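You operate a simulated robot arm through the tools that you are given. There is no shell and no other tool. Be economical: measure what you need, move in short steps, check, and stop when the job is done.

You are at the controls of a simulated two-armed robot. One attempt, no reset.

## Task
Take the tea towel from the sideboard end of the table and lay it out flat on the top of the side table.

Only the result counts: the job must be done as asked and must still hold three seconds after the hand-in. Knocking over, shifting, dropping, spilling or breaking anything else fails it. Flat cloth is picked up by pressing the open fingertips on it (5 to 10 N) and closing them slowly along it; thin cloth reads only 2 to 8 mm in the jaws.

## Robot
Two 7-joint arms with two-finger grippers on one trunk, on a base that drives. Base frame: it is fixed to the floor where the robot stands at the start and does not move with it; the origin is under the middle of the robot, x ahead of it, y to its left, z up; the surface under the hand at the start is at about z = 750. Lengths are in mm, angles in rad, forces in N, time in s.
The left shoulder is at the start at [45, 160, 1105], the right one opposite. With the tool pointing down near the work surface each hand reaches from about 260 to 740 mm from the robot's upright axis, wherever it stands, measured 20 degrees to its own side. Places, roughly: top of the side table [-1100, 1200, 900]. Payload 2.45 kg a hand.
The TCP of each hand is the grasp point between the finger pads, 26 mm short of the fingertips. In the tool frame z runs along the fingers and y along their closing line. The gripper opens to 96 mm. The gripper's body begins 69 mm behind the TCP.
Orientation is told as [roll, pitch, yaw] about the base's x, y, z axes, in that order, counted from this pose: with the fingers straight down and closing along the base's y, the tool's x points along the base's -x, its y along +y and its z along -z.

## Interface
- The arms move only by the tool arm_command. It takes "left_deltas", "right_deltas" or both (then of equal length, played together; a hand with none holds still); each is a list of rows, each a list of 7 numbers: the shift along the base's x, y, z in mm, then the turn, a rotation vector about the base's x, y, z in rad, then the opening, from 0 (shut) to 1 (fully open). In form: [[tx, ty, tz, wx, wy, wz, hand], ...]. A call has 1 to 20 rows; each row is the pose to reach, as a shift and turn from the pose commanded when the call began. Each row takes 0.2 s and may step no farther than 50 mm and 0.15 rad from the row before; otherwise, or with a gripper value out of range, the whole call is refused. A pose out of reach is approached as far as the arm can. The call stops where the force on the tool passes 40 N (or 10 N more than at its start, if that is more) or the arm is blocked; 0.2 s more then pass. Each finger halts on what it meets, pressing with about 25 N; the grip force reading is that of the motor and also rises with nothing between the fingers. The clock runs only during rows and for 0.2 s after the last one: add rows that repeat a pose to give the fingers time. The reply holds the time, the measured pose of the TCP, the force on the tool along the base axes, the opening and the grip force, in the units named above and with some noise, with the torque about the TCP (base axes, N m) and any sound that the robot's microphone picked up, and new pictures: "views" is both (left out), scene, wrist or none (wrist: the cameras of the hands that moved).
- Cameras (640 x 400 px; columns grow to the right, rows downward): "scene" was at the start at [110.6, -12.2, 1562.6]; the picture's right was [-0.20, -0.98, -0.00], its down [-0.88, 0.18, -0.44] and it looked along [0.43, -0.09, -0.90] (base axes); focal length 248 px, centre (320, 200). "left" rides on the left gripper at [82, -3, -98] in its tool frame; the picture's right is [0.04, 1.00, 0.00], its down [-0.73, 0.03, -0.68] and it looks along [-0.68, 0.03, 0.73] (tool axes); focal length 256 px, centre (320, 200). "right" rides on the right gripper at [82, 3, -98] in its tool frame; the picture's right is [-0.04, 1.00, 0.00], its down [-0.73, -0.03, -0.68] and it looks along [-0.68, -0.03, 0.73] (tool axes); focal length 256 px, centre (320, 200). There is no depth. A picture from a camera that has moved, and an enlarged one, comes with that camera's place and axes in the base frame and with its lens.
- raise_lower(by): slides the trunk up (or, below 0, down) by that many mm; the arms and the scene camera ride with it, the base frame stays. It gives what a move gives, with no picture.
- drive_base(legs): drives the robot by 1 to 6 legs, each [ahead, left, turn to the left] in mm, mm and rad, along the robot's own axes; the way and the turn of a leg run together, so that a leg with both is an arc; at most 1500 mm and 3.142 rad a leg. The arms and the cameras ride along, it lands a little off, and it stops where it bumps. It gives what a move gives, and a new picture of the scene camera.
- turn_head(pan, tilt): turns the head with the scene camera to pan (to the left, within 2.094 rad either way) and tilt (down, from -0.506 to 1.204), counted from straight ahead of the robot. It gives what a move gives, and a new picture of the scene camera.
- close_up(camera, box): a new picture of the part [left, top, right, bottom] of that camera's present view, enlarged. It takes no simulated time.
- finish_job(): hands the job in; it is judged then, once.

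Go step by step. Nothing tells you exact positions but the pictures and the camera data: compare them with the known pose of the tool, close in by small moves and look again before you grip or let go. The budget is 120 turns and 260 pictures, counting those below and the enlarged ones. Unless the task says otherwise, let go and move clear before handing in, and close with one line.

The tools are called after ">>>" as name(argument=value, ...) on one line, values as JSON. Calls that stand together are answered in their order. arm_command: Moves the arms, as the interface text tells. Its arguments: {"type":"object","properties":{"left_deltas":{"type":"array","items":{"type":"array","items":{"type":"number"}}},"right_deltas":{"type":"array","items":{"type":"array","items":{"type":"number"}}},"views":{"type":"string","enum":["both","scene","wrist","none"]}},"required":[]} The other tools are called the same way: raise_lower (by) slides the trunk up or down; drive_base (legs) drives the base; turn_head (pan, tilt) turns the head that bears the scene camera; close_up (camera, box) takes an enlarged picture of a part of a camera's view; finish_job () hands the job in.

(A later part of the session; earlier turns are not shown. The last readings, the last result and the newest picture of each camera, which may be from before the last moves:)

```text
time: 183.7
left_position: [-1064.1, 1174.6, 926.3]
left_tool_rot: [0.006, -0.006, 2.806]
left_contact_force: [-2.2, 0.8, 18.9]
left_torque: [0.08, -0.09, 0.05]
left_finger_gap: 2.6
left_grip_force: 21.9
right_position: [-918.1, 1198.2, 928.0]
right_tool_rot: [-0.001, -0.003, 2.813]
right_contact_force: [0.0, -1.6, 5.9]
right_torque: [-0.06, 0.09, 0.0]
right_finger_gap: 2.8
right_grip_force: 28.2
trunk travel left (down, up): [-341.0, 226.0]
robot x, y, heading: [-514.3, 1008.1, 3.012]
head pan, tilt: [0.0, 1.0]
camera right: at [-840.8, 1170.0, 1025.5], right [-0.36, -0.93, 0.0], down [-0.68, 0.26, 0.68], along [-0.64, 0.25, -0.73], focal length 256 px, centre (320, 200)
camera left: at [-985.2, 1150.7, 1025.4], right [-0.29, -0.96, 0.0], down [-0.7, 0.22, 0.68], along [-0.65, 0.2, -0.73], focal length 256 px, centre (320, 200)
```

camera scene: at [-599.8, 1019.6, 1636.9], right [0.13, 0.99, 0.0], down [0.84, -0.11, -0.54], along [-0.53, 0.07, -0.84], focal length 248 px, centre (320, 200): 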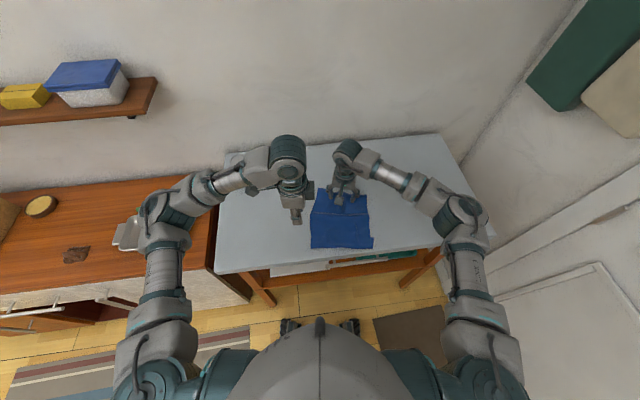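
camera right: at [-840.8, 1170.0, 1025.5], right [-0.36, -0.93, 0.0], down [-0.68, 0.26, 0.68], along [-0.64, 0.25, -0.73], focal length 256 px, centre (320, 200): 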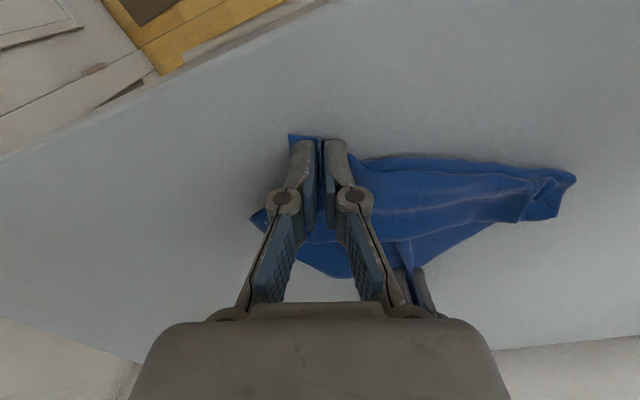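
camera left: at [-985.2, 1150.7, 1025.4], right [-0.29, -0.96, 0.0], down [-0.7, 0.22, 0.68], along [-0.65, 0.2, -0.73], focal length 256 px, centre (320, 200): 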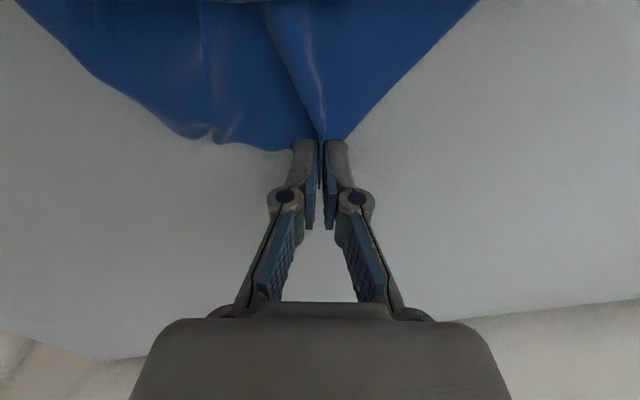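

Both corners are pinched. I lift to see how the cloth hangs between them.

>>> arm_command(right_deltas=[[0, 0, 20, 0, 0, 0, 0], [0, 0, 55, 0, 0, 0, 0], [5, 0, 95, 0, 0, 0, 0], [10, 0, 135, 0, 0, 0, 0], [15, 0, 175, 0, 0, 0, 0], [20, 0, 210, 0, 0, 0, 0], [25, 0, 245, 0, 0, 0, 0], [25, 0, 270, 0, 0, 0, 0], [25, 0, 270, 0, 0, 0, 0]], left_deltas=[[0, 0, 20, 0, 0, 0, 0], [0, 0, 55, 0, 0, 0, 0], [0, 0, 95, 0, 0, 0, 0], [0, 0, 135, 0, 0, 0, 0], [0, 0, 175, 0, 0, 0, 0], [0, 0, 210, 0, 0, 0, 0], [0, 0, 245, 0, 0, 0, 0], [0, 0, 270, 0, 0, 0, 0], [0, 0, 270, 0, 0, 0, 0]], views="both")

>>> close_up(camera="scene", box=[270, 110, 410, 250])

```text
time: 185.7
left_position: [-1065.6, 1172.5, 1195.5]
left_tool_rot: [0.006, -0.002, 2.808]
left_contact_force: [0.3, -0.4, 3.1]
left_torque: [-0.02, 0.01, -0.01]
left_finger_gap: 3.8
left_grip_force: 23.6
left hand out of reach, approached as far as the arm can: row 8, 9
right_position: [-895.1, 1199.4, 1196.0]
right_tool_rot: [-0.001, 0.001, 2.812]
right_contact_force: [0.2, -0.4, 0.8]
right_torque: [-0.02, -0.02, -0.03]
right_finger_gap: 1.4
right_grip_force: 21.7
trunk travel left (down, up): [-341.0, 226.0]
robot x, y, heading: [-515.2, 1003.8, 3.007]
head pan, tilt: [0.0, 1.0]
camera scene: at [-601.2, 1023.7, 1636.6], right [0.13, 0.99, 0.0], down [0.84, -0.11, -0.54], along [-0.53, 0.07, -0.84], focal length 248 px, centre (320, 200)
camera right: at [-817.6, 1170.3, 1295.0], right [-0.36, -0.93, 0.0], down [-0.68, 0.26, 0.68], along [-0.63, 0.24, -0.73], focal length 256 px, centre (320, 200)
camera left: at [-986.5, 1149.2, 1293.5], right [-0.29, -0.96, 0.0], down [-0.7, 0.22, 0.68], along [-0.65, 0.19, -0.73], focal length 256 px, centre (320, 200)
```

scene: 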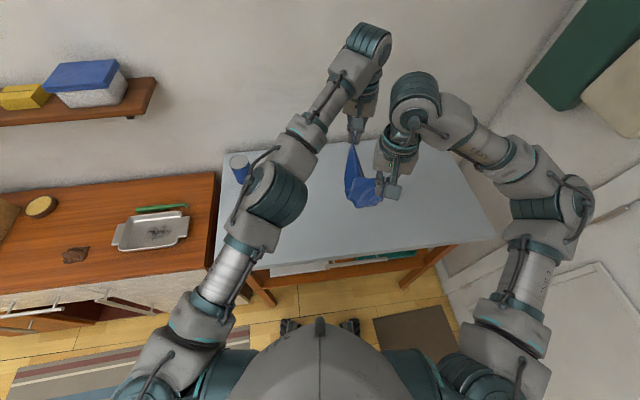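
right: 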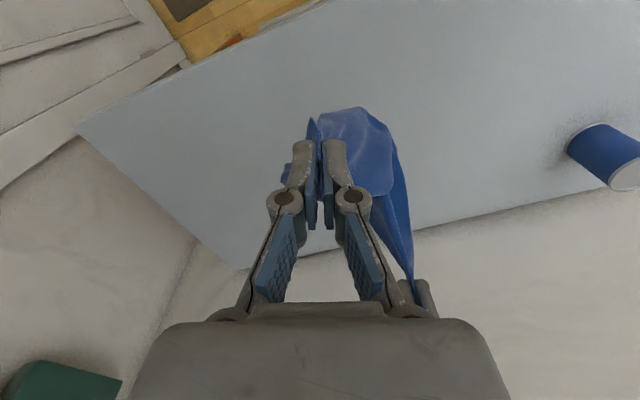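
left: 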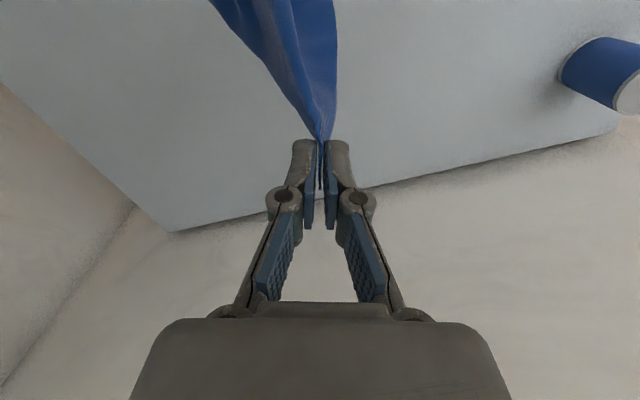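

```text
2.86 times, centred on (340, 180) of scene
camera zoom: at [-601.2, 1023.7, 1636.6], right [0.13, 0.99, 0.0], down [0.84, -0.11, -0.54], along [-0.53, 0.07, -0.84], focal length 708 px, centre (263, 257)
```

zoom: 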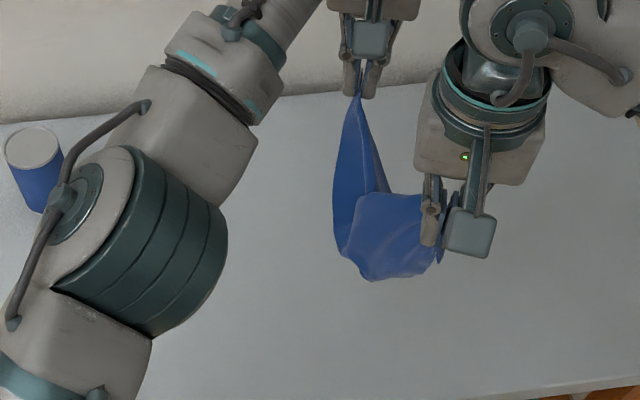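

I bring the hands side by side facing me and spread them to see which edge I'm holding.

>>> arm_command(right_deltas=[[-10, 8, -5, 0, 0, 0, 0], [-25, 18, -10, 0, 0, 0, 0], [-40, 30, -10, 0, 0, 0, 0], [-58, 42, -10, 0, 0, 0, 0], [-75, 54, -10, 0, 0, 0, 0], [-90, 65, -10, 0, 0, 0, 0], [-90, 65, -10, 0, 0, 0, 0], [-90, 65, -10, 0, 0, 0, 0]], left_deltas=[[5, -20, -5, 0, 0, 0, 0], [20, -45, -10, 0, 0, 0, 0], [35, -70, -10, 0, 0, 0, 0], [50, -90, -10, 0, 0, 0, 0], [65, -110, -10, 0, 0, 0, 0], [80, -130, -10, 0, 0, 0, 0], [80, -130, -10, 0, 0, 0, 0], [80, -130, -10, 0, 0, 0, 0]], views="none")

>>> close_up(camera="scene", box=[260, 110, 420, 250])

>>> close_up(camera="right", box=[0, 0, 640, 400])

```text
time: 187.5
left_position: [-981.9, 1039.7, 1184.7]
left_tool_rot: [0.007, -0.003, 2.808]
left_contact_force: [0.2, -0.5, 2.5]
left_torque: [-0.02, -0.01, -0.02]
left_finger_gap: 3.8
left_grip_force: 23.7
right_position: [-986.0, 1263.7, 1186.9]
right_tool_rot: [0.0, -0.002, 2.813]
right_contact_force: [-0.2, 0.2, -0.3]
right_torque: [0.03, 0.0, -0.02]
right_finger_gap: 4.0
right_grip_force: 22.5
trunk travel left (down, up): [-341.0, 226.0]
robot x, y, heading: [-517.9, 1002.6, 3.01]
head pan, tilt: [0.0, 1.0]
```

```text
2.86 times, centred on (340, 180) of scene
camera zoom: at [-600.6, 1022.0, 1636.7], right [0.13, 0.99, 0.0], down [0.84, -0.11, -0.54], along [-0.53, 0.07, -0.84], focal length 708 px, centre (263, 257)
```

zoom: 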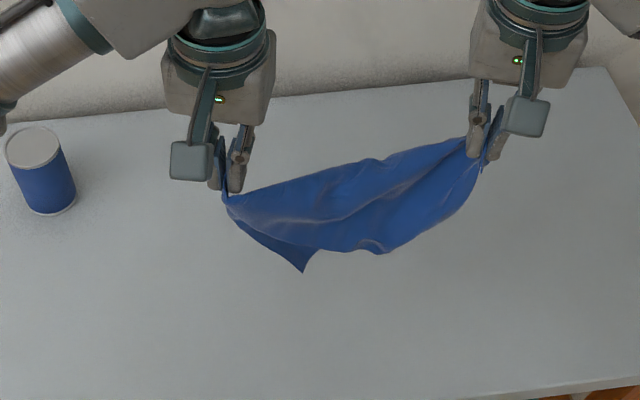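

```text
1.00 times, centred on (320, 200) of right (not enlarged: the box is as wide or as high as the picture)
camera zoom: at [-907.9, 1235.7, 1284.6], right [-0.36, -0.93, 0.0], down [-0.68, 0.26, 0.68], along [-0.64, 0.24, -0.73], focal length 256 px, centre (320, 200)
```

zoom: 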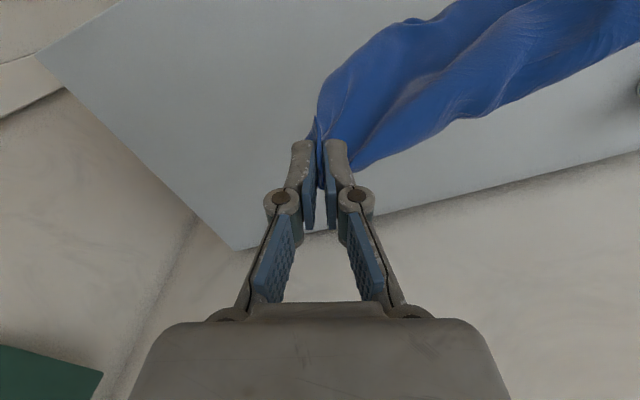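

It looks like a diagonal hold. I spread a bit more to see if it becomes taut.

>>> arm_command(right_deltas=[[0, 10, 0, 0, 0, 0, 0], [0, 18, 0, 0, 0, 0, 0], [0, 26, 0, 0, 0, 0, 0], [0, 26, 0, 0, 0, 0, 0]], left_deltas=[[0, -10, 0, 0, 0, 0, 0], [0, -18, 0, 0, 0, 0, 0], [0, -26, 0, 0, 0, 0, 0], [0, -26, 0, 0, 0, 0, 0]], views="none")

>>> close_up(camera="scene", box=[260, 110, 420, 250])

```text
time: 188.5
left_position: [-981.8, 1014.3, 1184.3]
left_tool_rot: [0.003, -0.003, 2.804]
left_contact_force: [-1.1, 1.4, 0.2]
left_torque: [0.1, 0.0, 0.05]
left_finger_gap: 3.5
left_grip_force: 23.7
right_position: [-985.7, 1291.0, 1188.1]
right_tool_rot: [0.001, -0.002, 2.814]
right_contact_force: [0.9, -0.7, 0.3]
right_torque: [-0.03, -0.02, 0.06]
right_finger_gap: 3.6
right_grip_force: 28.9
trunk travel left (down, up): [-341.0, 226.0]
robot x, y, heading: [-515.4, 1010.4, 3.011]
head pan, tilt: [0.0, 1.0]
```

```text
2.86 times, centred on (340, 180) of scene
camera zoom: at [-600.7, 1022.0, 1636.7], right [0.13, 0.99, 0.0], down [0.84, -0.11, -0.54], along [-0.53, 0.07, -0.84], focal length 708 px, centre (263, 257)
```

zoom: 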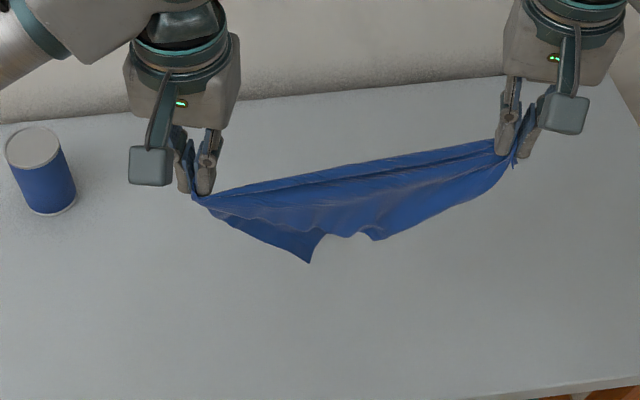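

It's a taut diagonal hold: the cloth is folded into a triangle along the diagonal. I'll lay the triangle toward me, then carry the top corner over to the far side to open it flat.

>>> arm_command(right_deltas=[[15, 0, -35, 0, 0, 0, 0], [30, 0, -70, 0, 0, 0, 0], [40, 0, -100, 0, 0, 0, 0], [25, 0, -115, 0, 0, 0, 0], [5, 0, -132, 0, 0, 0, 0], [-15, 0, -150, 0, 0, 0, 0], [-35, 0, -170, 0, 0, 0, 0], [-52, 0, -192, 0, 0, 0, 0], [-65, 0, -215, 0, 0, 0, 0], [-74, 0, -237, 0, 0, 0, 0], [-79, 0, -252, 0, 0, 0, 0], [-80, 0, -257, 0, 0, 0, 0]], left_deltas=[[15, 0, -35, 0, 0, 0, 0], [30, 0, -70, 0, 0, 0, 0], [40, 0, -100, 0, 0, 0, 0], [25, 0, -115, 0, 0, 0, 0], [5, 0, -132, 0, 0, 0, 0], [-15, 0, -150, 0, 0, 0, 0], [-35, 0, -170, 0, 0, 0, 0], [-52, 0, -192, 0, 0, 0, 0], [-65, 0, -215, 0, 0, 0, 0], [-74, 0, -235, 0, 0, 0, 0], [-79, 0, -249, 0, 0, 0, 0], [-80, 0, -254, 0, 0, 0, 0]], views="none")

>>> close_up(camera="scene", box=[260, 130, 420, 250])

```text
time: 191.1
left_position: [-1062.3, 1013.7, 931.0]
left_tool_rot: [0.004, -0.003, 2.805]
left_contact_force: [-0.1, 1.6, 2.2]
left_torque: [0.02, -0.03, 0.07]
left_finger_gap: 1.8
left_grip_force: 22.8
right_position: [-1065.1, 1290.8, 930.0]
right_tool_rot: [0.0, -0.004, 2.814]
right_contact_force: [-0.3, -0.9, -0.2]
right_torque: [0.04, 0.0, -0.02]
right_finger_gap: 4.3
right_grip_force: 26.3
trunk travel left (down, up): [-341.0, 226.0]
robot x, y, heading: [-511.9, 1008.6, 3.008]
head pan, tilt: [0.0, 1.0]
```

```text
3.33 times, centred on (340, 190) of scene
camera zoom: at [-600.4, 1021.4, 1636.8], right [0.13, 0.99, 0.0], down [0.84, -0.11, -0.54], along [-0.53, 0.07, -0.84], focal length 826 px, centre (253, 233)
```

zoom: 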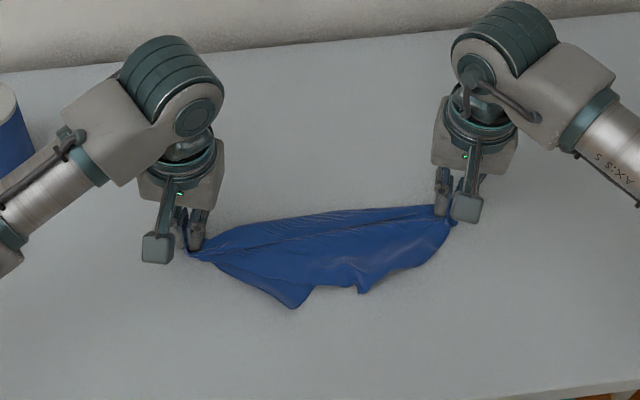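

I release here, lift clear and look closely to identify the corners.

>>> arm_command(right_deltas=[[0, 0, -2, 0, 0, 0, 0.05], [0, 0, -2, 0, 0, 0, 0.12], [0, 0, -2, 0, 0, 0, 0.2], [0, 0, -2, 0, 0, 0, 0.3], [0, 0, 10, 0, 0, 0, 0.35], [0, 0, 45, 0, 0, 0, 0.35], [0, 10, 85, 0, 0, 0, 0.35], [0, 30, 120, 0, 0, 0, 0.35], [20, 40, 140, 0, 0, 0, 0.35]], left_deltas=[[0, 0, -2, 0, 0, 0, 0.05], [0, 0, -2, 0, 0, 0, 0.12], [0, 0, -2, 0, 0, 0, 0.2], [0, 0, -2, 0, 0, 0, 0.3], [0, 0, 10, 0, 0, 0, 0.35], [0, 0, 45, 0, 0, 0, 0.35], [0, 0, 85, 0, 0, 0, 0.35], [10, -10, 120, 0, 0, 0, 0.35], [40, -20, 140, 0, 0, 0, 0.35]], views="wrist")

>>> close_up(camera="scene", box=[280, 140, 400, 230])

>>> close_up(camera="left", box=[0, 0, 320, 200])

```text
time: 193.1
left_position: [-1018.9, 993.9, 1071.1]
left_tool_rot: [0.005, -0.005, 2.806]
left_contact_force: [0.7, 0.4, 1.2]
left_torque: [-0.02, 0.01, 0.02]
left_finger_gap: 33.6
left_grip_force: 0.1
right_position: [-1042.3, 1331.8, 1073.0]
right_tool_rot: [0.0, -0.003, 2.812]
right_contact_force: [-0.3, -0.2, -0.1]
right_torque: [0.02, 0.03, 0.0]
right_finger_gap: 33.6
right_grip_force: 0.1
trunk travel left (down, up): [-341.0, 226.0]
robot x, y, heading: [-517.0, 1010.2, 3.01]
head pan, tilt: [0.0, 1.0]
camera right: at [-964.9, 1301.4, 1169.3], right [-0.36, -0.93, 0.0], down [-0.68, 0.26, 0.68], along [-0.64, 0.24, -0.73], focal length 256 px, centre (320, 200)
camera left: at [-940.8, 970.8, 1169.6], right [-0.29, -0.96, 0.01], down [-0.7, 0.22, 0.68], along [-0.66, 0.19, -0.73], focal length 256 px, centre (320, 200)
```

right: 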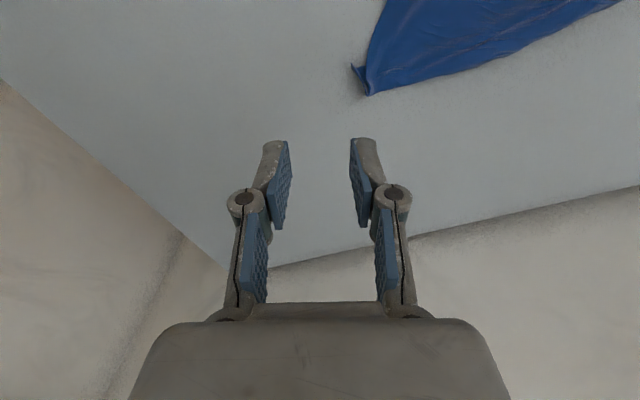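
left: 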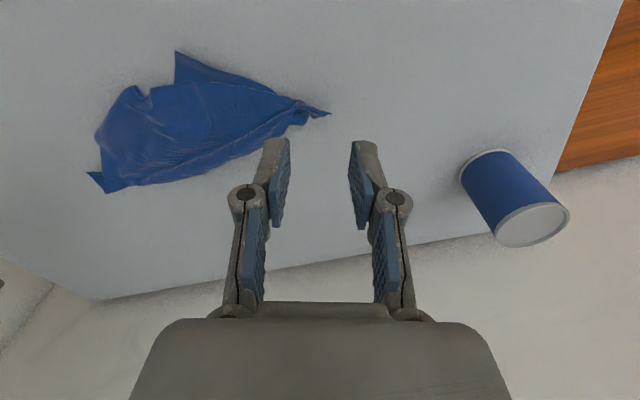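

```text
4.44 times, centred on (340, 185) of scene
camera zoom: at [-597.6, 1021.5, 1636.9], right [0.13, 0.99, 0.0], down [0.84, -0.11, -0.54], along [-0.53, 0.07, -0.84], focal length 1101 px, centre (231, 267)
```

zoom: 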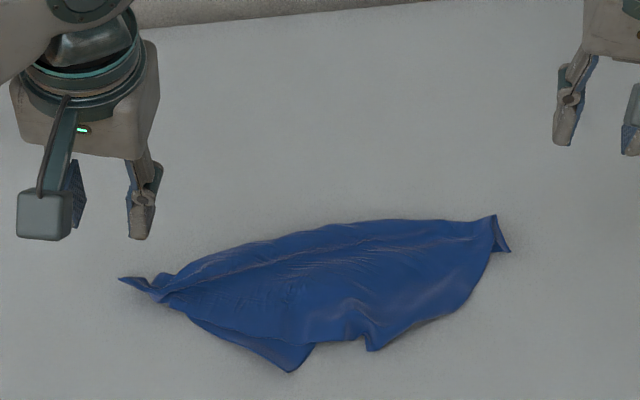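

```text
2.00 times, centred on (160, 100) of left
camera zoom: at [-940.8, 970.8, 1169.6], right [-0.29, -0.96, 0.01], down [-0.7, 0.22, 0.68], along [-0.66, 0.19, -0.73], focal length 512 px, centre (640, 400)
```

zoom: 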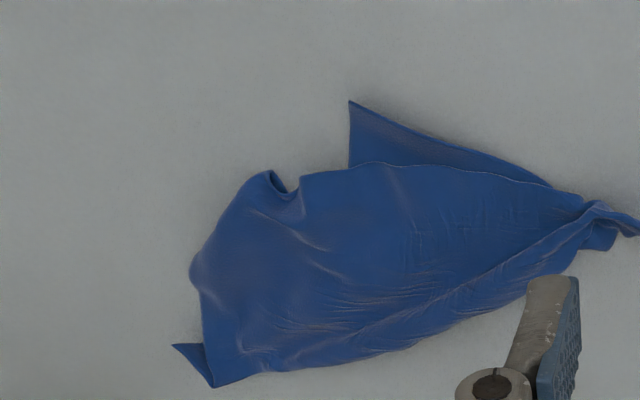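

I see the lower layer's free corner at (−964, 1116) and the top layer's curled edge at about (−975, 1180). I'll pick the top layer there with the right hand and carry it over the diagonal.

>>> arm_command(right_deltas=[[20, -30, 0, 0, 0, 0, 0.35], [40, -70, 0, 0, 0, 0, 0.35], [55, -110, 0, 0, 0, 0, 0.35], [59, -150, -10, 0, 0, 0, 0.35], [59, -152, -50, 0, 0, 0, 0.35], [59, -152, -90, 0, 0, 0, 0.35], [59, -152, -118, 0, 0, 0, 0.35]], views="wrist")

```text
time: 194.7
left_position: [-1022.2, 994.3, 1069.8]
left_tool_rot: [0.006, -0.005, 2.808]
left_contact_force: [-0.7, 0.9, 0.4]
left_torque: [0.01, 0.0, 0.01]
left_finger_gap: 33.7
left_grip_force: 0.1
right_position: [-985.0, 1177.5, 952.4]
right_tool_rot: [-0.001, -0.001, 2.814]
right_contact_force: [0.4, 0.0, -0.2]
right_torque: [-0.01, 0.04, 0.01]
right_finger_gap: 33.4
right_grip_force: 0.0
trunk travel left (down, up): [-341.0, 226.0]
robot x, y, heading: [-512.9, 1005.2, 3.003]
head pan, tilt: [0.0, 1.0]
camera right: at [-909.2, 1149.2, 1049.8], right [-0.36, -0.93, 0.0], down [-0.68, 0.26, 0.68], along [-0.64, 0.24, -0.73], focal length 256 px, centre (320, 200)
```

right: 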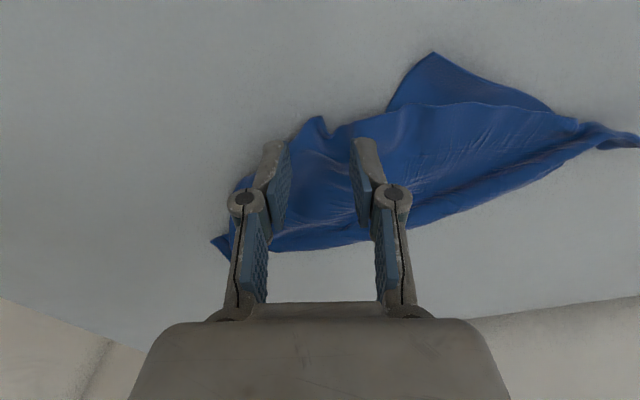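

The curl sits right between the fingers. I lower and close gently.

>>> arm_command(right_deltas=[[4, -1, -12, 0, 0, 0, 0.35], [4, -1, -20, 0, 0, 0, 0.35], [4, -1, -24, 0, 0, 0, 0.35]], views="none")

>>> arm_command(right_deltas=[[0, 0, 0, 0, 0, 0, 0.3], [0, 0, -0.5, 0, 0, 0, 0.26], [0, 0, -0.5, 0, 0, 0, 0.22], [0, 0, -0.5, 0, 0, 0, 0.18], [0, 0, -0.5, 0, 0, 0, 0.14], [0, 0, -0.5, 0, 0, 0, 0.1], [0, 0, -0.5, 0, 0, 0, 0.06], [0, 0, -0.5, 0, 0, 0, 0.02], [0, 0, -0.5, 0, 0, 0, 0], [0, 0, -0.5, 0, 0, 0, 0], [0, 0, -0.5, 0, 0, 0, 0]], views="wrist")

```text
time: 195.5
left_position: [-1021.4, 992.3, 1069.9]
left_tool_rot: [0.003, -0.002, 2.807]
left_contact_force: [-1.0, 0.0, 0.2]
left_torque: [-0.02, -0.02, -0.05]
left_finger_gap: 33.6
left_grip_force: 0.1
right_position: [-980.7, 1176.6, 928.7]
right_tool_rot: [-0.001, -0.001, 2.813]
right_contact_force: [0.1, 0.2, -0.2]
right_torque: [0.0, -0.03, -0.02]
right_finger_gap: 33.8
right_grip_force: 0.2
trunk travel left (down, up): [-341.0, 226.0]
robot x, y, heading: [-515.9, 1007.6, 3.013]
head pan, tilt: [0.0, 1.0]
```

```text
time: 197.9
left_position: [-1021.2, 993.4, 1069.5]
left_tool_rot: [0.004, -0.004, 2.807]
left_contact_force: [0.5, 0.7, 1.1]
left_torque: [0.02, 0.01, -0.04]
left_finger_gap: 33.8
left_grip_force: 0.1
right_position: [-981.2, 1177.3, 928.3]
right_tool_rot: [0.001, -0.002, 2.814]
right_contact_force: [0.2, -0.5, 6.1]
right_torque: [0.01, 0.03, 0.02]
right_finger_gap: 2.6
right_grip_force: 23.1
trunk travel left (down, up): [-341.0, 226.0]
robot x, y, heading: [-513.2, 1009.5, 3.008]
head pan, tilt: [0.0, 1.0]
camera right: at [-904.3, 1147.7, 1025.2], right [-0.36, -0.93, 0.0], down [-0.68, 0.26, 0.68], along [-0.64, 0.25, -0.73], focal length 256 px, centre (320, 200)
```

right: 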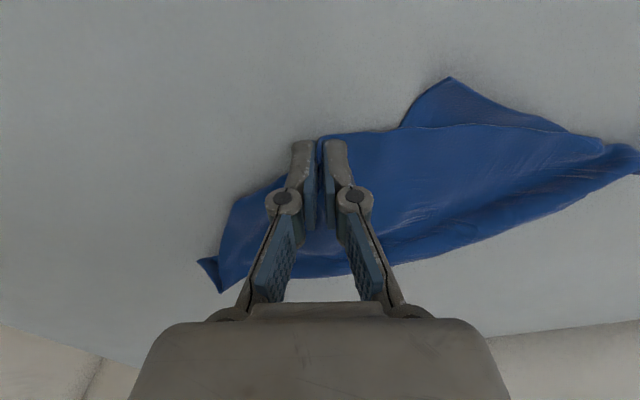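

Pinched. I lift 90 mm and look at what comes up.

>>> arm_command(right_deltas=[[0, 0, 15, 0, 0, 0, 0], [0, 0, 40, 0, 0, 0, 0], [-5, 0, 65, 0, 0, 0, 0], [-15, 0, 90, 0, 0, 0, 0], [-30, 0, 110, 0, 0, 0, 0], [-30, 0, 110, 0, 0, 0, 0]], views="none")

>>> close_up(camera="scene", box=[280, 130, 400, 230])

>>> close_up(camera="left", box=[0, 0, 320, 200])

```text
time: 199.3
left_position: [-1021.6, 993.9, 1069.3]
left_tool_rot: [0.004, -0.005, 2.808]
left_contact_force: [0.5, 0.1, 0.6]
left_torque: [0.01, 0.0, 0.06]
left_finger_gap: 33.5
left_grip_force: 0.0
right_position: [-1010.5, 1177.0, 1037.8]
right_tool_rot: [-0.002, 0.0, 2.815]
right_contact_force: [0.6, 1.9, 0.6]
right_torque: [0.03, 0.0, 0.02]
right_finger_gap: 3.2
right_grip_force: 27.2
trunk travel left (down, up): [-341.0, 226.0]
robot x, y, heading: [-516.4, 1005.5, 3.006]
head pan, tilt: [0.0, 1.0]
```

```text
4.00 times, centred on (340, 180) of scene
camera zoom: at [-601.4, 1020.3, 1636.6], right [0.13, 0.99, 0.0], down [0.84, -0.11, -0.54], along [-0.53, 0.07, -0.84], focal length 991 px, centre (240, 280)
```

zoom: 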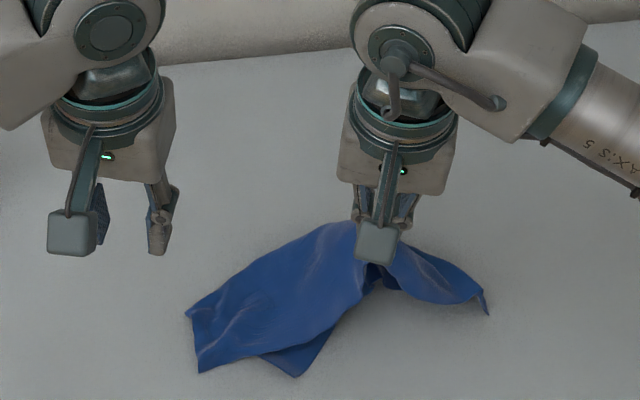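

```text
2.00 times, centred on (160, 100) of left
camera zoom: at [-943.6, 970.1, 1168.2], right [-0.29, -0.96, 0.0], down [-0.7, 0.22, 0.68], along [-0.65, 0.2, -0.73], focal length 512 px, centre (640, 400)
```

zoom: 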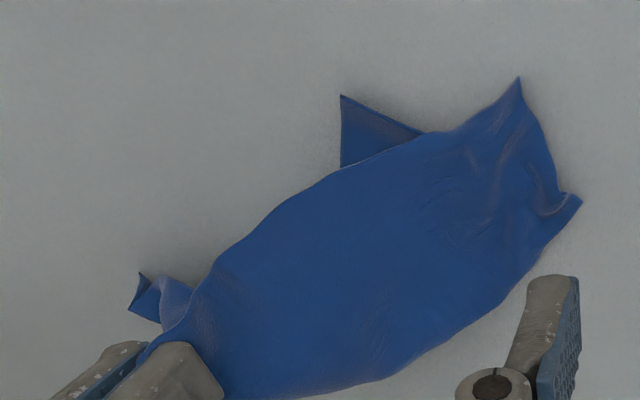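

It's opening up. I carry it over to the far side and lower it.

>>> arm_command(right_deltas=[[-20, 0, 15, 0, 0, 0, 0], [-50, 0, 20, 0, 0, 0, 0], [-80, 0, 15, 0, 0, 0, 0], [-110, 2, 0, 0, 0, 0, 0], [-135, 4, -25, 0, 0, 0, 0], [-155, 6, -55, 0, 0, 0, 0], [-170, 8, -85, 0, 0, 0, 0], [-180, 9, -103, 0, 0, 0, 0], [-184, 10, -108, 0, 0, 0, 0]], views="none")

>>> close_up(camera="scene", box=[270, 120, 400, 230])

>>> close_up(camera="left", box=[0, 0, 400, 250])

```text
time: 201.3
left_position: [-1022.0, 993.8, 1068.6]
left_tool_rot: [0.004, -0.005, 2.806]
left_contact_force: [-0.7, 0.5, 0.2]
left_torque: [0.02, -0.01, -0.01]
left_finger_gap: 33.7
left_grip_force: 0.2
right_position: [-1179.9, 1191.3, 935.8]
right_tool_rot: [-0.003, -0.002, 2.813]
right_contact_force: [0.1, -0.6, 1.8]
right_torque: [-0.01, 0.02, 0.01]
right_finger_gap: 3.8
right_grip_force: 26.9
right hand out of reach, approached as far as the arm can: row 7, 8, 9
trunk travel left (down, up): [-341.0, 226.0]
robot x, y, heading: [-514.6, 1007.1, 3.007]
head pan, tilt: [0.0, 1.0]
```

```text
3.64 times, centred on (335, 175) of scene
camera zoom: at [-601.8, 1019.9, 1636.7], right [0.13, 0.99, 0.0], down [0.84, -0.11, -0.54], along [-0.53, 0.07, -0.84], focal length 901 px, centre (266, 291)
```

zoom: 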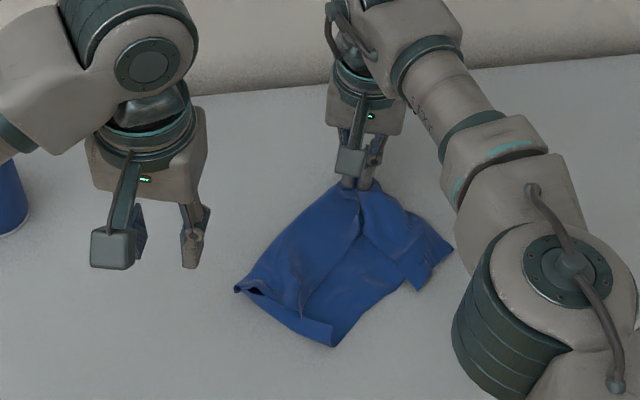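

```text
1.60 times, centred on (200, 125) of left
camera zoom: at [-943.4, 970.0, 1168.4], right [-0.29, -0.96, 0.0], down [-0.7, 0.22, 0.68], along [-0.65, 0.2, -0.73], focal length 410 px, centre (512, 320)
```

zoom: 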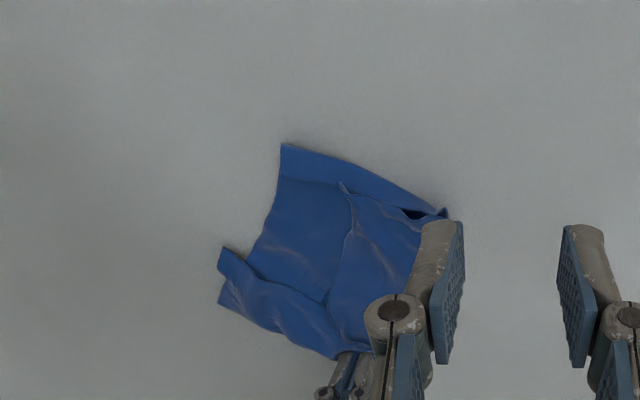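

Much more open now. I release this point, lift clear and look from both cameras.

>>> arm_command(right_deltas=[[0, 0, 0, 0, 0, 0, 0.1], [0, 0, 0, 0, 0, 0, 0.25], [0, 0, 0, 0, 0, 0, 0.35], [0, 0, 15, 0, 0, 0, 0.35], [5, 0, 50, 0, 0, 0, 0.35], [15, 20, 90, 0, 0, 0, 0.35], [35, 60, 110, 0, 0, 0, 0.35], [55, 100, 120, 0, 0, 0, 0.35], [75, 140, 130, 0, 0, 0, 0.35]], views="none")

>>> close_up(camera="scene", box=[290, 140, 400, 230])

>>> close_up(camera="left", box=[60, 20, 360, 210])

>>> close_up(camera="right", box=[300, 0, 640, 200])

```text
time: 203.3
left_position: [-1019.3, 996.3, 1070.2]
left_tool_rot: [0.007, -0.005, 2.806]
left_contact_force: [1.2, 1.1, -1.3]
left_torque: [-0.02, 0.01, -0.01]
left_finger_gap: 33.6
left_grip_force: 0.0
right_position: [-1100.6, 1334.2, 1066.2]
right_tool_rot: [0.002, -0.003, 2.815]
right_contact_force: [0.8, -0.5, -0.9]
right_torque: [0.01, -0.01, -0.02]
right_finger_gap: 33.5
right_grip_force: 0.1
trunk travel left (down, up): [-341.0, 226.0]
robot x, y, heading: [-515.1, 1005.4, 3.013]
head pan, tilt: [0.0, 1.0]
```

```text
4.44 times, centred on (345, 185) of scene
camera zoom: at [-599.8, 1024.9, 1636.7], right [0.13, 0.99, 0.0], down [0.84, -0.11, -0.54], along [-0.53, 0.07, -0.84], focal length 1101 px, centre (209, 267)
```

zoom: 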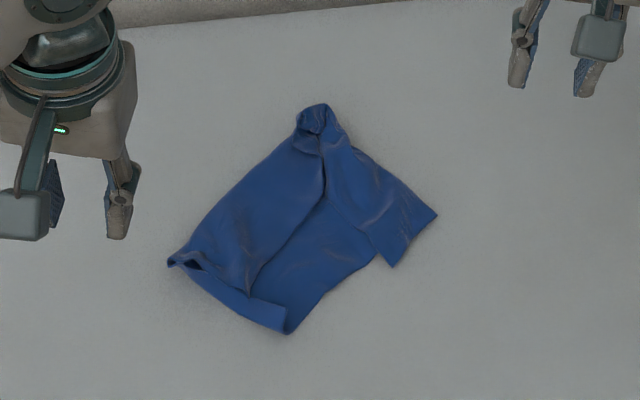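

```text
2.11 times, centred on (210, 115) of left
camera zoom: at [-942.2, 973.1, 1168.9], right [-0.29, -0.96, 0.01], down [-0.7, 0.22, 0.68], along [-0.65, 0.19, -0.73], focal length 539 px, centre (552, 379)
```

zoom: 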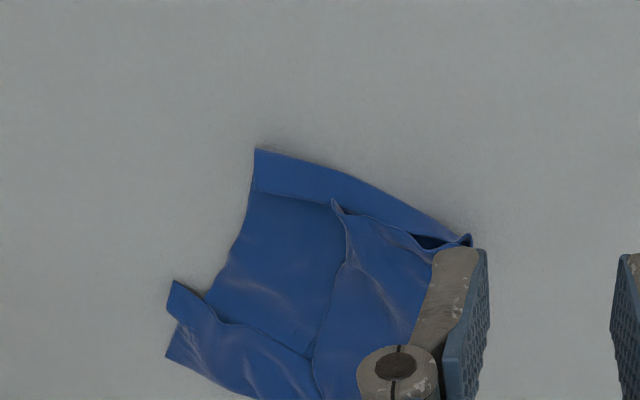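

```text
1.88 times, centred on (470, 100) of right
camera zoom: at [-1022.9, 1305.3, 1163.1], right [-0.36, -0.93, 0.0], down [-0.68, 0.26, 0.68], along [-0.64, 0.24, -0.73], focal length 482 px, centre (38, 388)
```

zoom: 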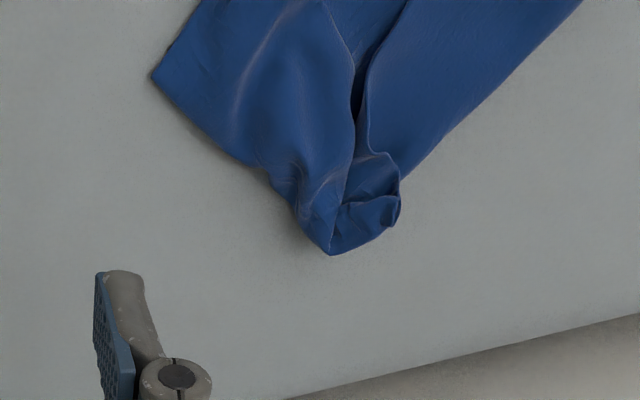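

I can read it now: a left flap whose corner lies at (−1034, 1114) is folded over the sheet, and a right flap with a corner near (−1045, 1230). I'll pick the left flap's corner with the left hand and carry it out to the far left.

>>> arm_command(left_deltas=[[-10, 35, 0, 0, 0, 0, 0.33], [-20, 75, 0, 0, 0, 0, 0.33], [-31, 116, -10, 0, 0, 0, 0.33], [-31, 116, -50, 0, 0, 0, 0.33], [-31, 116, -90, 0, 0, 0, 0.33], [-31, 116, -120, 0, 0, 0, 0.33]], views="none")

>>> close_up(camera="left", box=[200, 40, 440, 200])

```text
time: 204.7
left_position: [-1051.9, 1109.1, 949.2]
left_tool_rot: [0.003, -0.006, 2.807]
left_contact_force: [0.4, 0.5, -0.4]
left_torque: [0.0, 0.04, 0.03]
left_finger_gap: 31.7
left_grip_force: 0.1
right_position: [-1102.2, 1331.1, 1065.8]
right_tool_rot: [-0.001, -0.002, 2.815]
right_contact_force: [0.4, -1.0, -0.6]
right_torque: [-0.01, 0.0, 0.01]
right_finger_gap: 33.4
right_grip_force: 0.1
trunk travel left (down, up): [-341.0, 226.0]
robot x, y, heading: [-516.3, 1004.0, 3.009]
head pan, tilt: [0.0, 1.0]
```

```text
2.50 times, centred on (320, 120) of left
camera zoom: at [-974.2, 1085.4, 1047.6], right [-0.29, -0.96, 0.0], down [-0.7, 0.21, 0.68], along [-0.65, 0.2, -0.73], focal length 640 px, centre (320, 400)
```

zoom: 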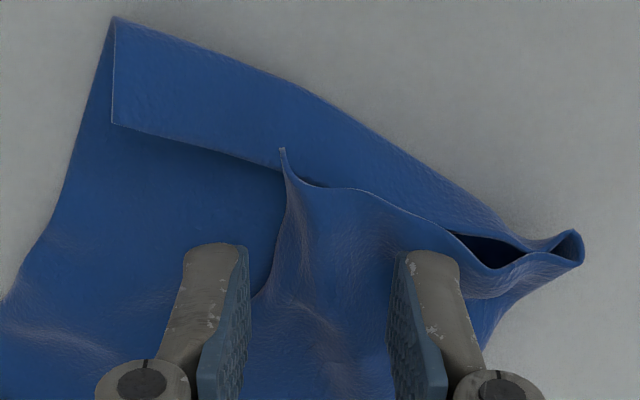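

I move 12 mm toward the tip, lower lightly and close.

>>> arm_command(left_deltas=[[12, 2, 0, 0, 0, 0, 0.33], [12, 2, -10, 0, 0, 0, 0.33], [12, 2, -15, 0, 0, 0, 0.33], [12, 2, -18, 0, 0, 0, 0.33]], views="none")

>>> arm_command(left_deltas=[[0, 0, -1.5, 0, 0, 0, 0.33]], views="none")

```text
time: 205.7
left_position: [-1040.5, 1112.9, 931.8]
left_tool_rot: [0.005, -0.004, 2.806]
left_contact_force: [-0.3, 0.7, 0.6]
left_torque: [-0.01, -0.01, -0.02]
left_finger_gap: 31.5
left_grip_force: 0.0
right_position: [-1100.8, 1332.6, 1065.9]
right_tool_rot: [-0.001, -0.002, 2.814]
right_contact_force: [0.1, 0.2, 0.5]
right_torque: [0.0, 0.01, 0.0]
right_finger_gap: 33.5
right_grip_force: 0.0
trunk travel left (down, up): [-341.0, 226.0]
robot x, y, heading: [-516.3, 1008.2, 3.008]
head pan, tilt: [0.0, 1.0]
```

```text
time: 206.1
left_position: [-1039.5, 1112.9, 929.9]
left_tool_rot: [0.004, -0.004, 2.807]
left_contact_force: [0.9, -1.0, 0.0]
left_torque: [0.02, 0.0, 0.0]
left_finger_gap: 31.7
left_grip_force: 0.0
right_position: [-1102.9, 1332.7, 1066.6]
right_tool_rot: [0.001, -0.002, 2.812]
right_contact_force: [0.2, 0.5, -0.1]
right_torque: [0.02, -0.05, -0.01]
right_finger_gap: 33.5
right_grip_force: 0.0
trunk travel left (down, up): [-341.0, 226.0]
robot x, y, heading: [-515.7, 1009.3, 3.007]
head pan, tilt: [0.0, 1.0]
```

>>> arm_command(left_deltas=[[0, 0, -0.8, 0, 0, 0, 0.29], [0, 0, -1, 0, 0, 0, 0.25], [0, 0, -1, 0, 0, 0, 0.21], [0, 0, -1, 0, 0, 0, 0.17], [0, 0, -1, 0, 0, 0, 0.13], [0, 0, -1, 0, 0, 0, 0.09], [0, 0, -1, 0, 0, 0, 0.05], [0, 0, -1, 0, 0, 0, 0], [0, 0, -1, 0, 0, 0, 0], [0, 0, -1, 0, 0, 0, 0]], views="none")

>>> close_up(camera="left", box=[200, 40, 440, 200])

```text
time: 208.3
left_position: [-1040.4, 1113.0, 928.4]
left_tool_rot: [0.006, -0.004, 2.805]
left_contact_force: [-0.2, -0.4, -0.1]
left_torque: [0.0, 0.0, -0.02]
left_finger_gap: 4.3
left_grip_force: 23.7
right_position: [-1102.5, 1333.0, 1065.3]
right_tool_rot: [-0.001, -0.003, 2.812]
right_contact_force: [0.2, -0.5, 0.3]
right_torque: [-0.03, 0.0, -0.01]
right_finger_gap: 33.4
right_grip_force: 0.0
trunk travel left (down, up): [-341.0, 226.0]
robot x, y, heading: [-518.8, 1004.9, 3.011]
head pan, tilt: [0.0, 1.0]
```

```text
2.50 times, centred on (320, 120) of left
camera zoom: at [-962.3, 1089.1, 1027.9], right [-0.29, -0.96, 0.0], down [-0.7, 0.22, 0.68], along [-0.65, 0.2, -0.73], focal length 640 px, centre (320, 400)
```

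zoom: 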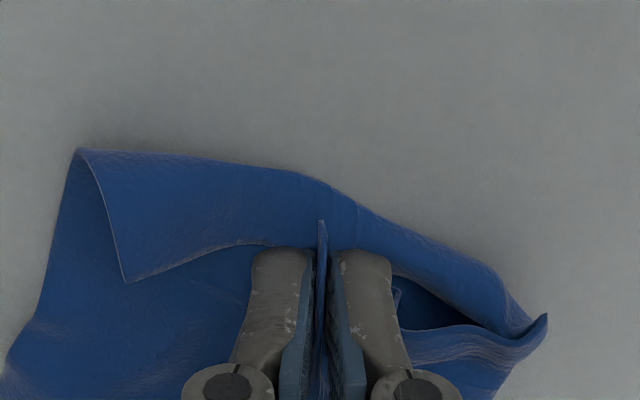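

Corner pinched. I lift it and carry it to the far left.

>>> arm_command(left_deltas=[[0, 0, 25, 0, 0, 0, 0], [-5, -5, 55, 0, 0, 0, 0], [-20, -20, 80, 0, 0, 0, 0], [-40, -40, 90, 0, 0, 0, 0], [-60, -60, 85, 0, 0, 0, 0], [-78, -78, 65, 0, 0, 0, 0], [-92, -92, 40, 0, 0, 0, 0], [-97, -97, 15, 0, 0, 0, 0], [-98, -98, 3, 0, 0, 0, 0]], views="none")

>>> close_up(camera="scene", box=[280, 130, 400, 230])

```text
time: 210.3
left_position: [-1138.8, 1014.5, 932.4]
left_tool_rot: [0.006, -0.005, 2.806]
left_contact_force: [0.2, 1.3, 1.4]
left_torque: [0.09, 0.02, 0.03]
left_finger_gap: 1.7
left_grip_force: 24.4
right_position: [-1100.4, 1333.1, 1064.4]
right_tool_rot: [0.0, -0.003, 2.813]
right_contact_force: [0.3, 0.2, -0.3]
right_torque: [0.02, -0.02, -0.01]
right_finger_gap: 33.8
right_grip_force: 0.1
trunk travel left (down, up): [-341.0, 226.0]
robot x, y, heading: [-513.1, 1006.9, 3.012]
head pan, tilt: [0.0, 1.0]
```

```text
4.00 times, centred on (340, 180) of scene
camera zoom: at [-601.9, 1022.4, 1636.6], right [0.13, 0.99, 0.0], down [0.84, -0.11, -0.54], along [-0.53, 0.07, -0.84], focal length 991 px, centre (240, 280)
```

zoom: 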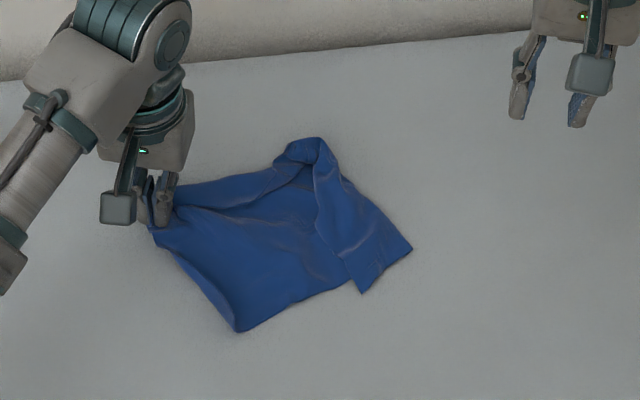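

Excellent: the left side has opened. Left hand holds as an anchor; now the right hand takes the right flap's corner at about (−1039, 1189).

>>> arm_command(right_deltas=[[15, -35, 0, 0, 0, 0, 0.33], [30, -75, 0, 0, 0, 0, 0.33], [46, -115, 0, 0, 0, 0, 0.33], [46, -140, -30, 0, 0, 0, 0.33], [46, -140, -75, 0, 0, 0, 0.33], [46, -140, -115, 0, 0, 0, 0.33]], views="none")

>>> close_up(camera="right", box=[200, 40, 440, 200])

```text
time: 211.7
left_position: [-1140.2, 1014.3, 931.4]
left_tool_rot: [0.005, -0.003, 2.806]
left_contact_force: [0.0, 0.1, 0.4]
left_torque: [0.04, -0.04, 0.03]
left_finger_gap: 1.3
left_grip_force: 22.0
right_position: [-1054.8, 1190.2, 949.7]
right_tool_rot: [0.0, -0.002, 2.813]
right_contact_force: [0.3, 0.2, -0.2]
right_torque: [0.03, -0.04, 0.0]
right_finger_gap: 31.4
right_grip_force: 0.0
trunk travel left (down, up): [-341.0, 226.0]
robot x, y, heading: [-513.5, 1006.7, 3.008]
head pan, tilt: [0.0, 1.0]
```

```text
2.50 times, centred on (320, 120) of right
camera zoom: at [-977.8, 1162.2, 1047.8], right [-0.36, -0.93, 0.0], down [-0.68, 0.26, 0.68], along [-0.64, 0.24, -0.73], focal length 640 px, centre (320, 400)
```

zoom: 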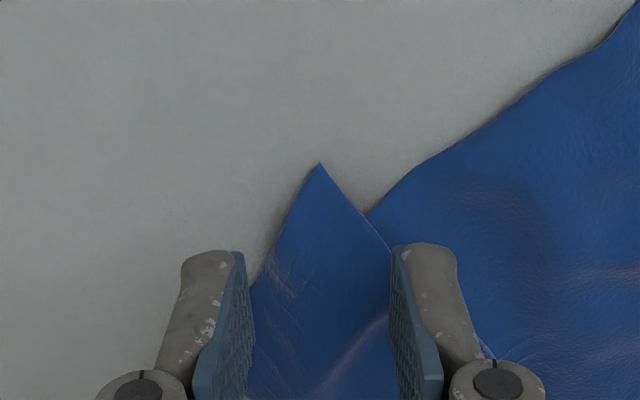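

Perfectly centred on the corner. I lower lightly and close.

>>> arm_command(right_deltas=[[5, 0, -10, 0, 0, 0, 0.33], [5, 0, -18, 0, 0, 0, 0.33], [5, 0, -21, 0, 0, 0, 0.33], [5, 0, -22, 0, 0, 0, 0.29], [5, 0, -22.5, 0, 0, 0, 0.25], [5, 0, -22.5, 0, 0, 0, 0.21], [5, 0, -22.5, 0, 0, 0, 0.17], [5, 0, -22.5, 0, 0, 0, 0.13], [5, 0, -22.5, 0, 0, 0, 0.09], [5, 0, -22.5, 0, 0, 0, 0.05], [5, 0, -22.5, 0, 0, 0, 0], [5, 0, -22.5, 0, 0, 0, 0], [5, 0, -22.5, 0, 0, 0, 0]], views="none")

>>> close_up(camera="right", box=[200, 40, 440, 200])

```text
time: 214.5
left_position: [-1139.2, 1013.8, 932.8]
left_tool_rot: [0.004, -0.002, 2.806]
left_contact_force: [0.5, 0.4, -0.1]
left_torque: [-0.03, 0.04, -0.01]
left_finger_gap: 4.4
left_grip_force: 28.8
right_position: [-1049.9, 1191.9, 928.2]
right_tool_rot: [-0.001, -0.002, 2.813]
right_contact_force: [0.2, 0.6, -0.2]
right_torque: [0.02, 0.02, -0.01]
right_finger_gap: 2.3
right_grip_force: 23.2
trunk travel left (down, up): [-341.0, 226.0]
robot x, y, heading: [-514.4, 1010.5, 3.008]
head pan, tilt: [0.0, 1.0]
```

```text
2.50 times, centred on (320, 120) of right
camera zoom: at [-972.6, 1162.5, 1025.6], right [-0.36, -0.93, 0.0], down [-0.68, 0.26, 0.68], along [-0.63, 0.24, -0.73], focal length 640 px, centre (320, 400)
```

zoom: 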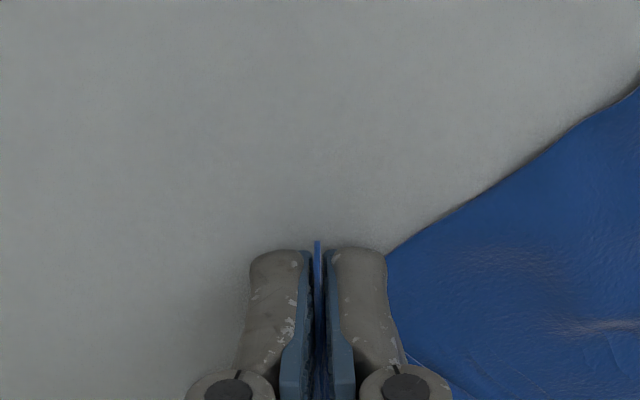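

I carry it over to the right.

>>> arm_command(right_deltas=[[0, 0, 25, 0, 0, 0, 0], [-5, 5, 55, 0, 0, 0, 0], [-12, 25, 75, 0, 0, 0, 0], [-22, 50, 80, 0, 0, 0, 0], [-32, 75, 72, 0, 0, 0, 0], [-42, 98, 50, 0, 0, 0, 0], [-48, 113, 25, 0, 0, 0, 0], [-50, 120, 8, 0, 0, 0, 0], [-50, 122, 3, 0, 0, 0, 0]], views="none")

>>> close_up(camera="scene", box=[280, 130, 400, 230])

```text
time: 216.5
left_position: [-1139.7, 1014.6, 933.3]
left_tool_rot: [0.005, -0.006, 2.805]
left_contact_force: [1.3, 4.9, 0.3]
left_torque: [0.15, 0.01, -0.06]
left_finger_gap: 2.6
left_grip_force: 22.8
right_position: [-1100.3, 1313.7, 931.7]
right_tool_rot: [0.002, -0.003, 2.815]
right_contact_force: [0.1, -4.0, 2.3]
right_torque: [-0.09, 0.02, 0.07]
right_finger_gap: 2.8
right_grip_force: 25.2
trunk travel left (down, up): [-341.0, 226.0]
robot x, y, heading: [-513.7, 1004.9, 3.011]
head pan, tilt: [0.0, 1.0]
```

```text
4.00 times, centred on (340, 180) of scene
camera zoom: at [-601.3, 1022.1, 1636.7], right [0.13, 0.99, 0.0], down [0.84, -0.11, -0.54], along [-0.53, 0.07, -0.84], focal length 991 px, centre (240, 280)
```

zoom: 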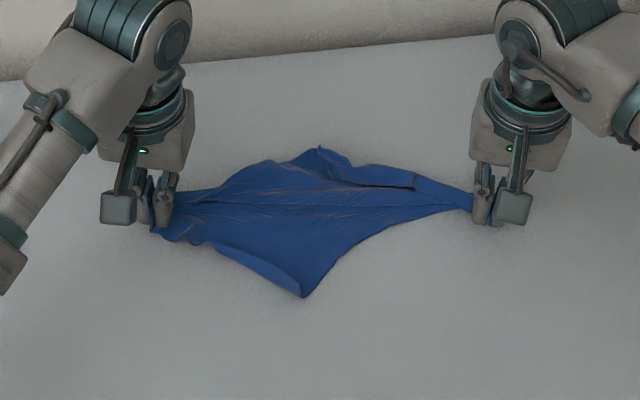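

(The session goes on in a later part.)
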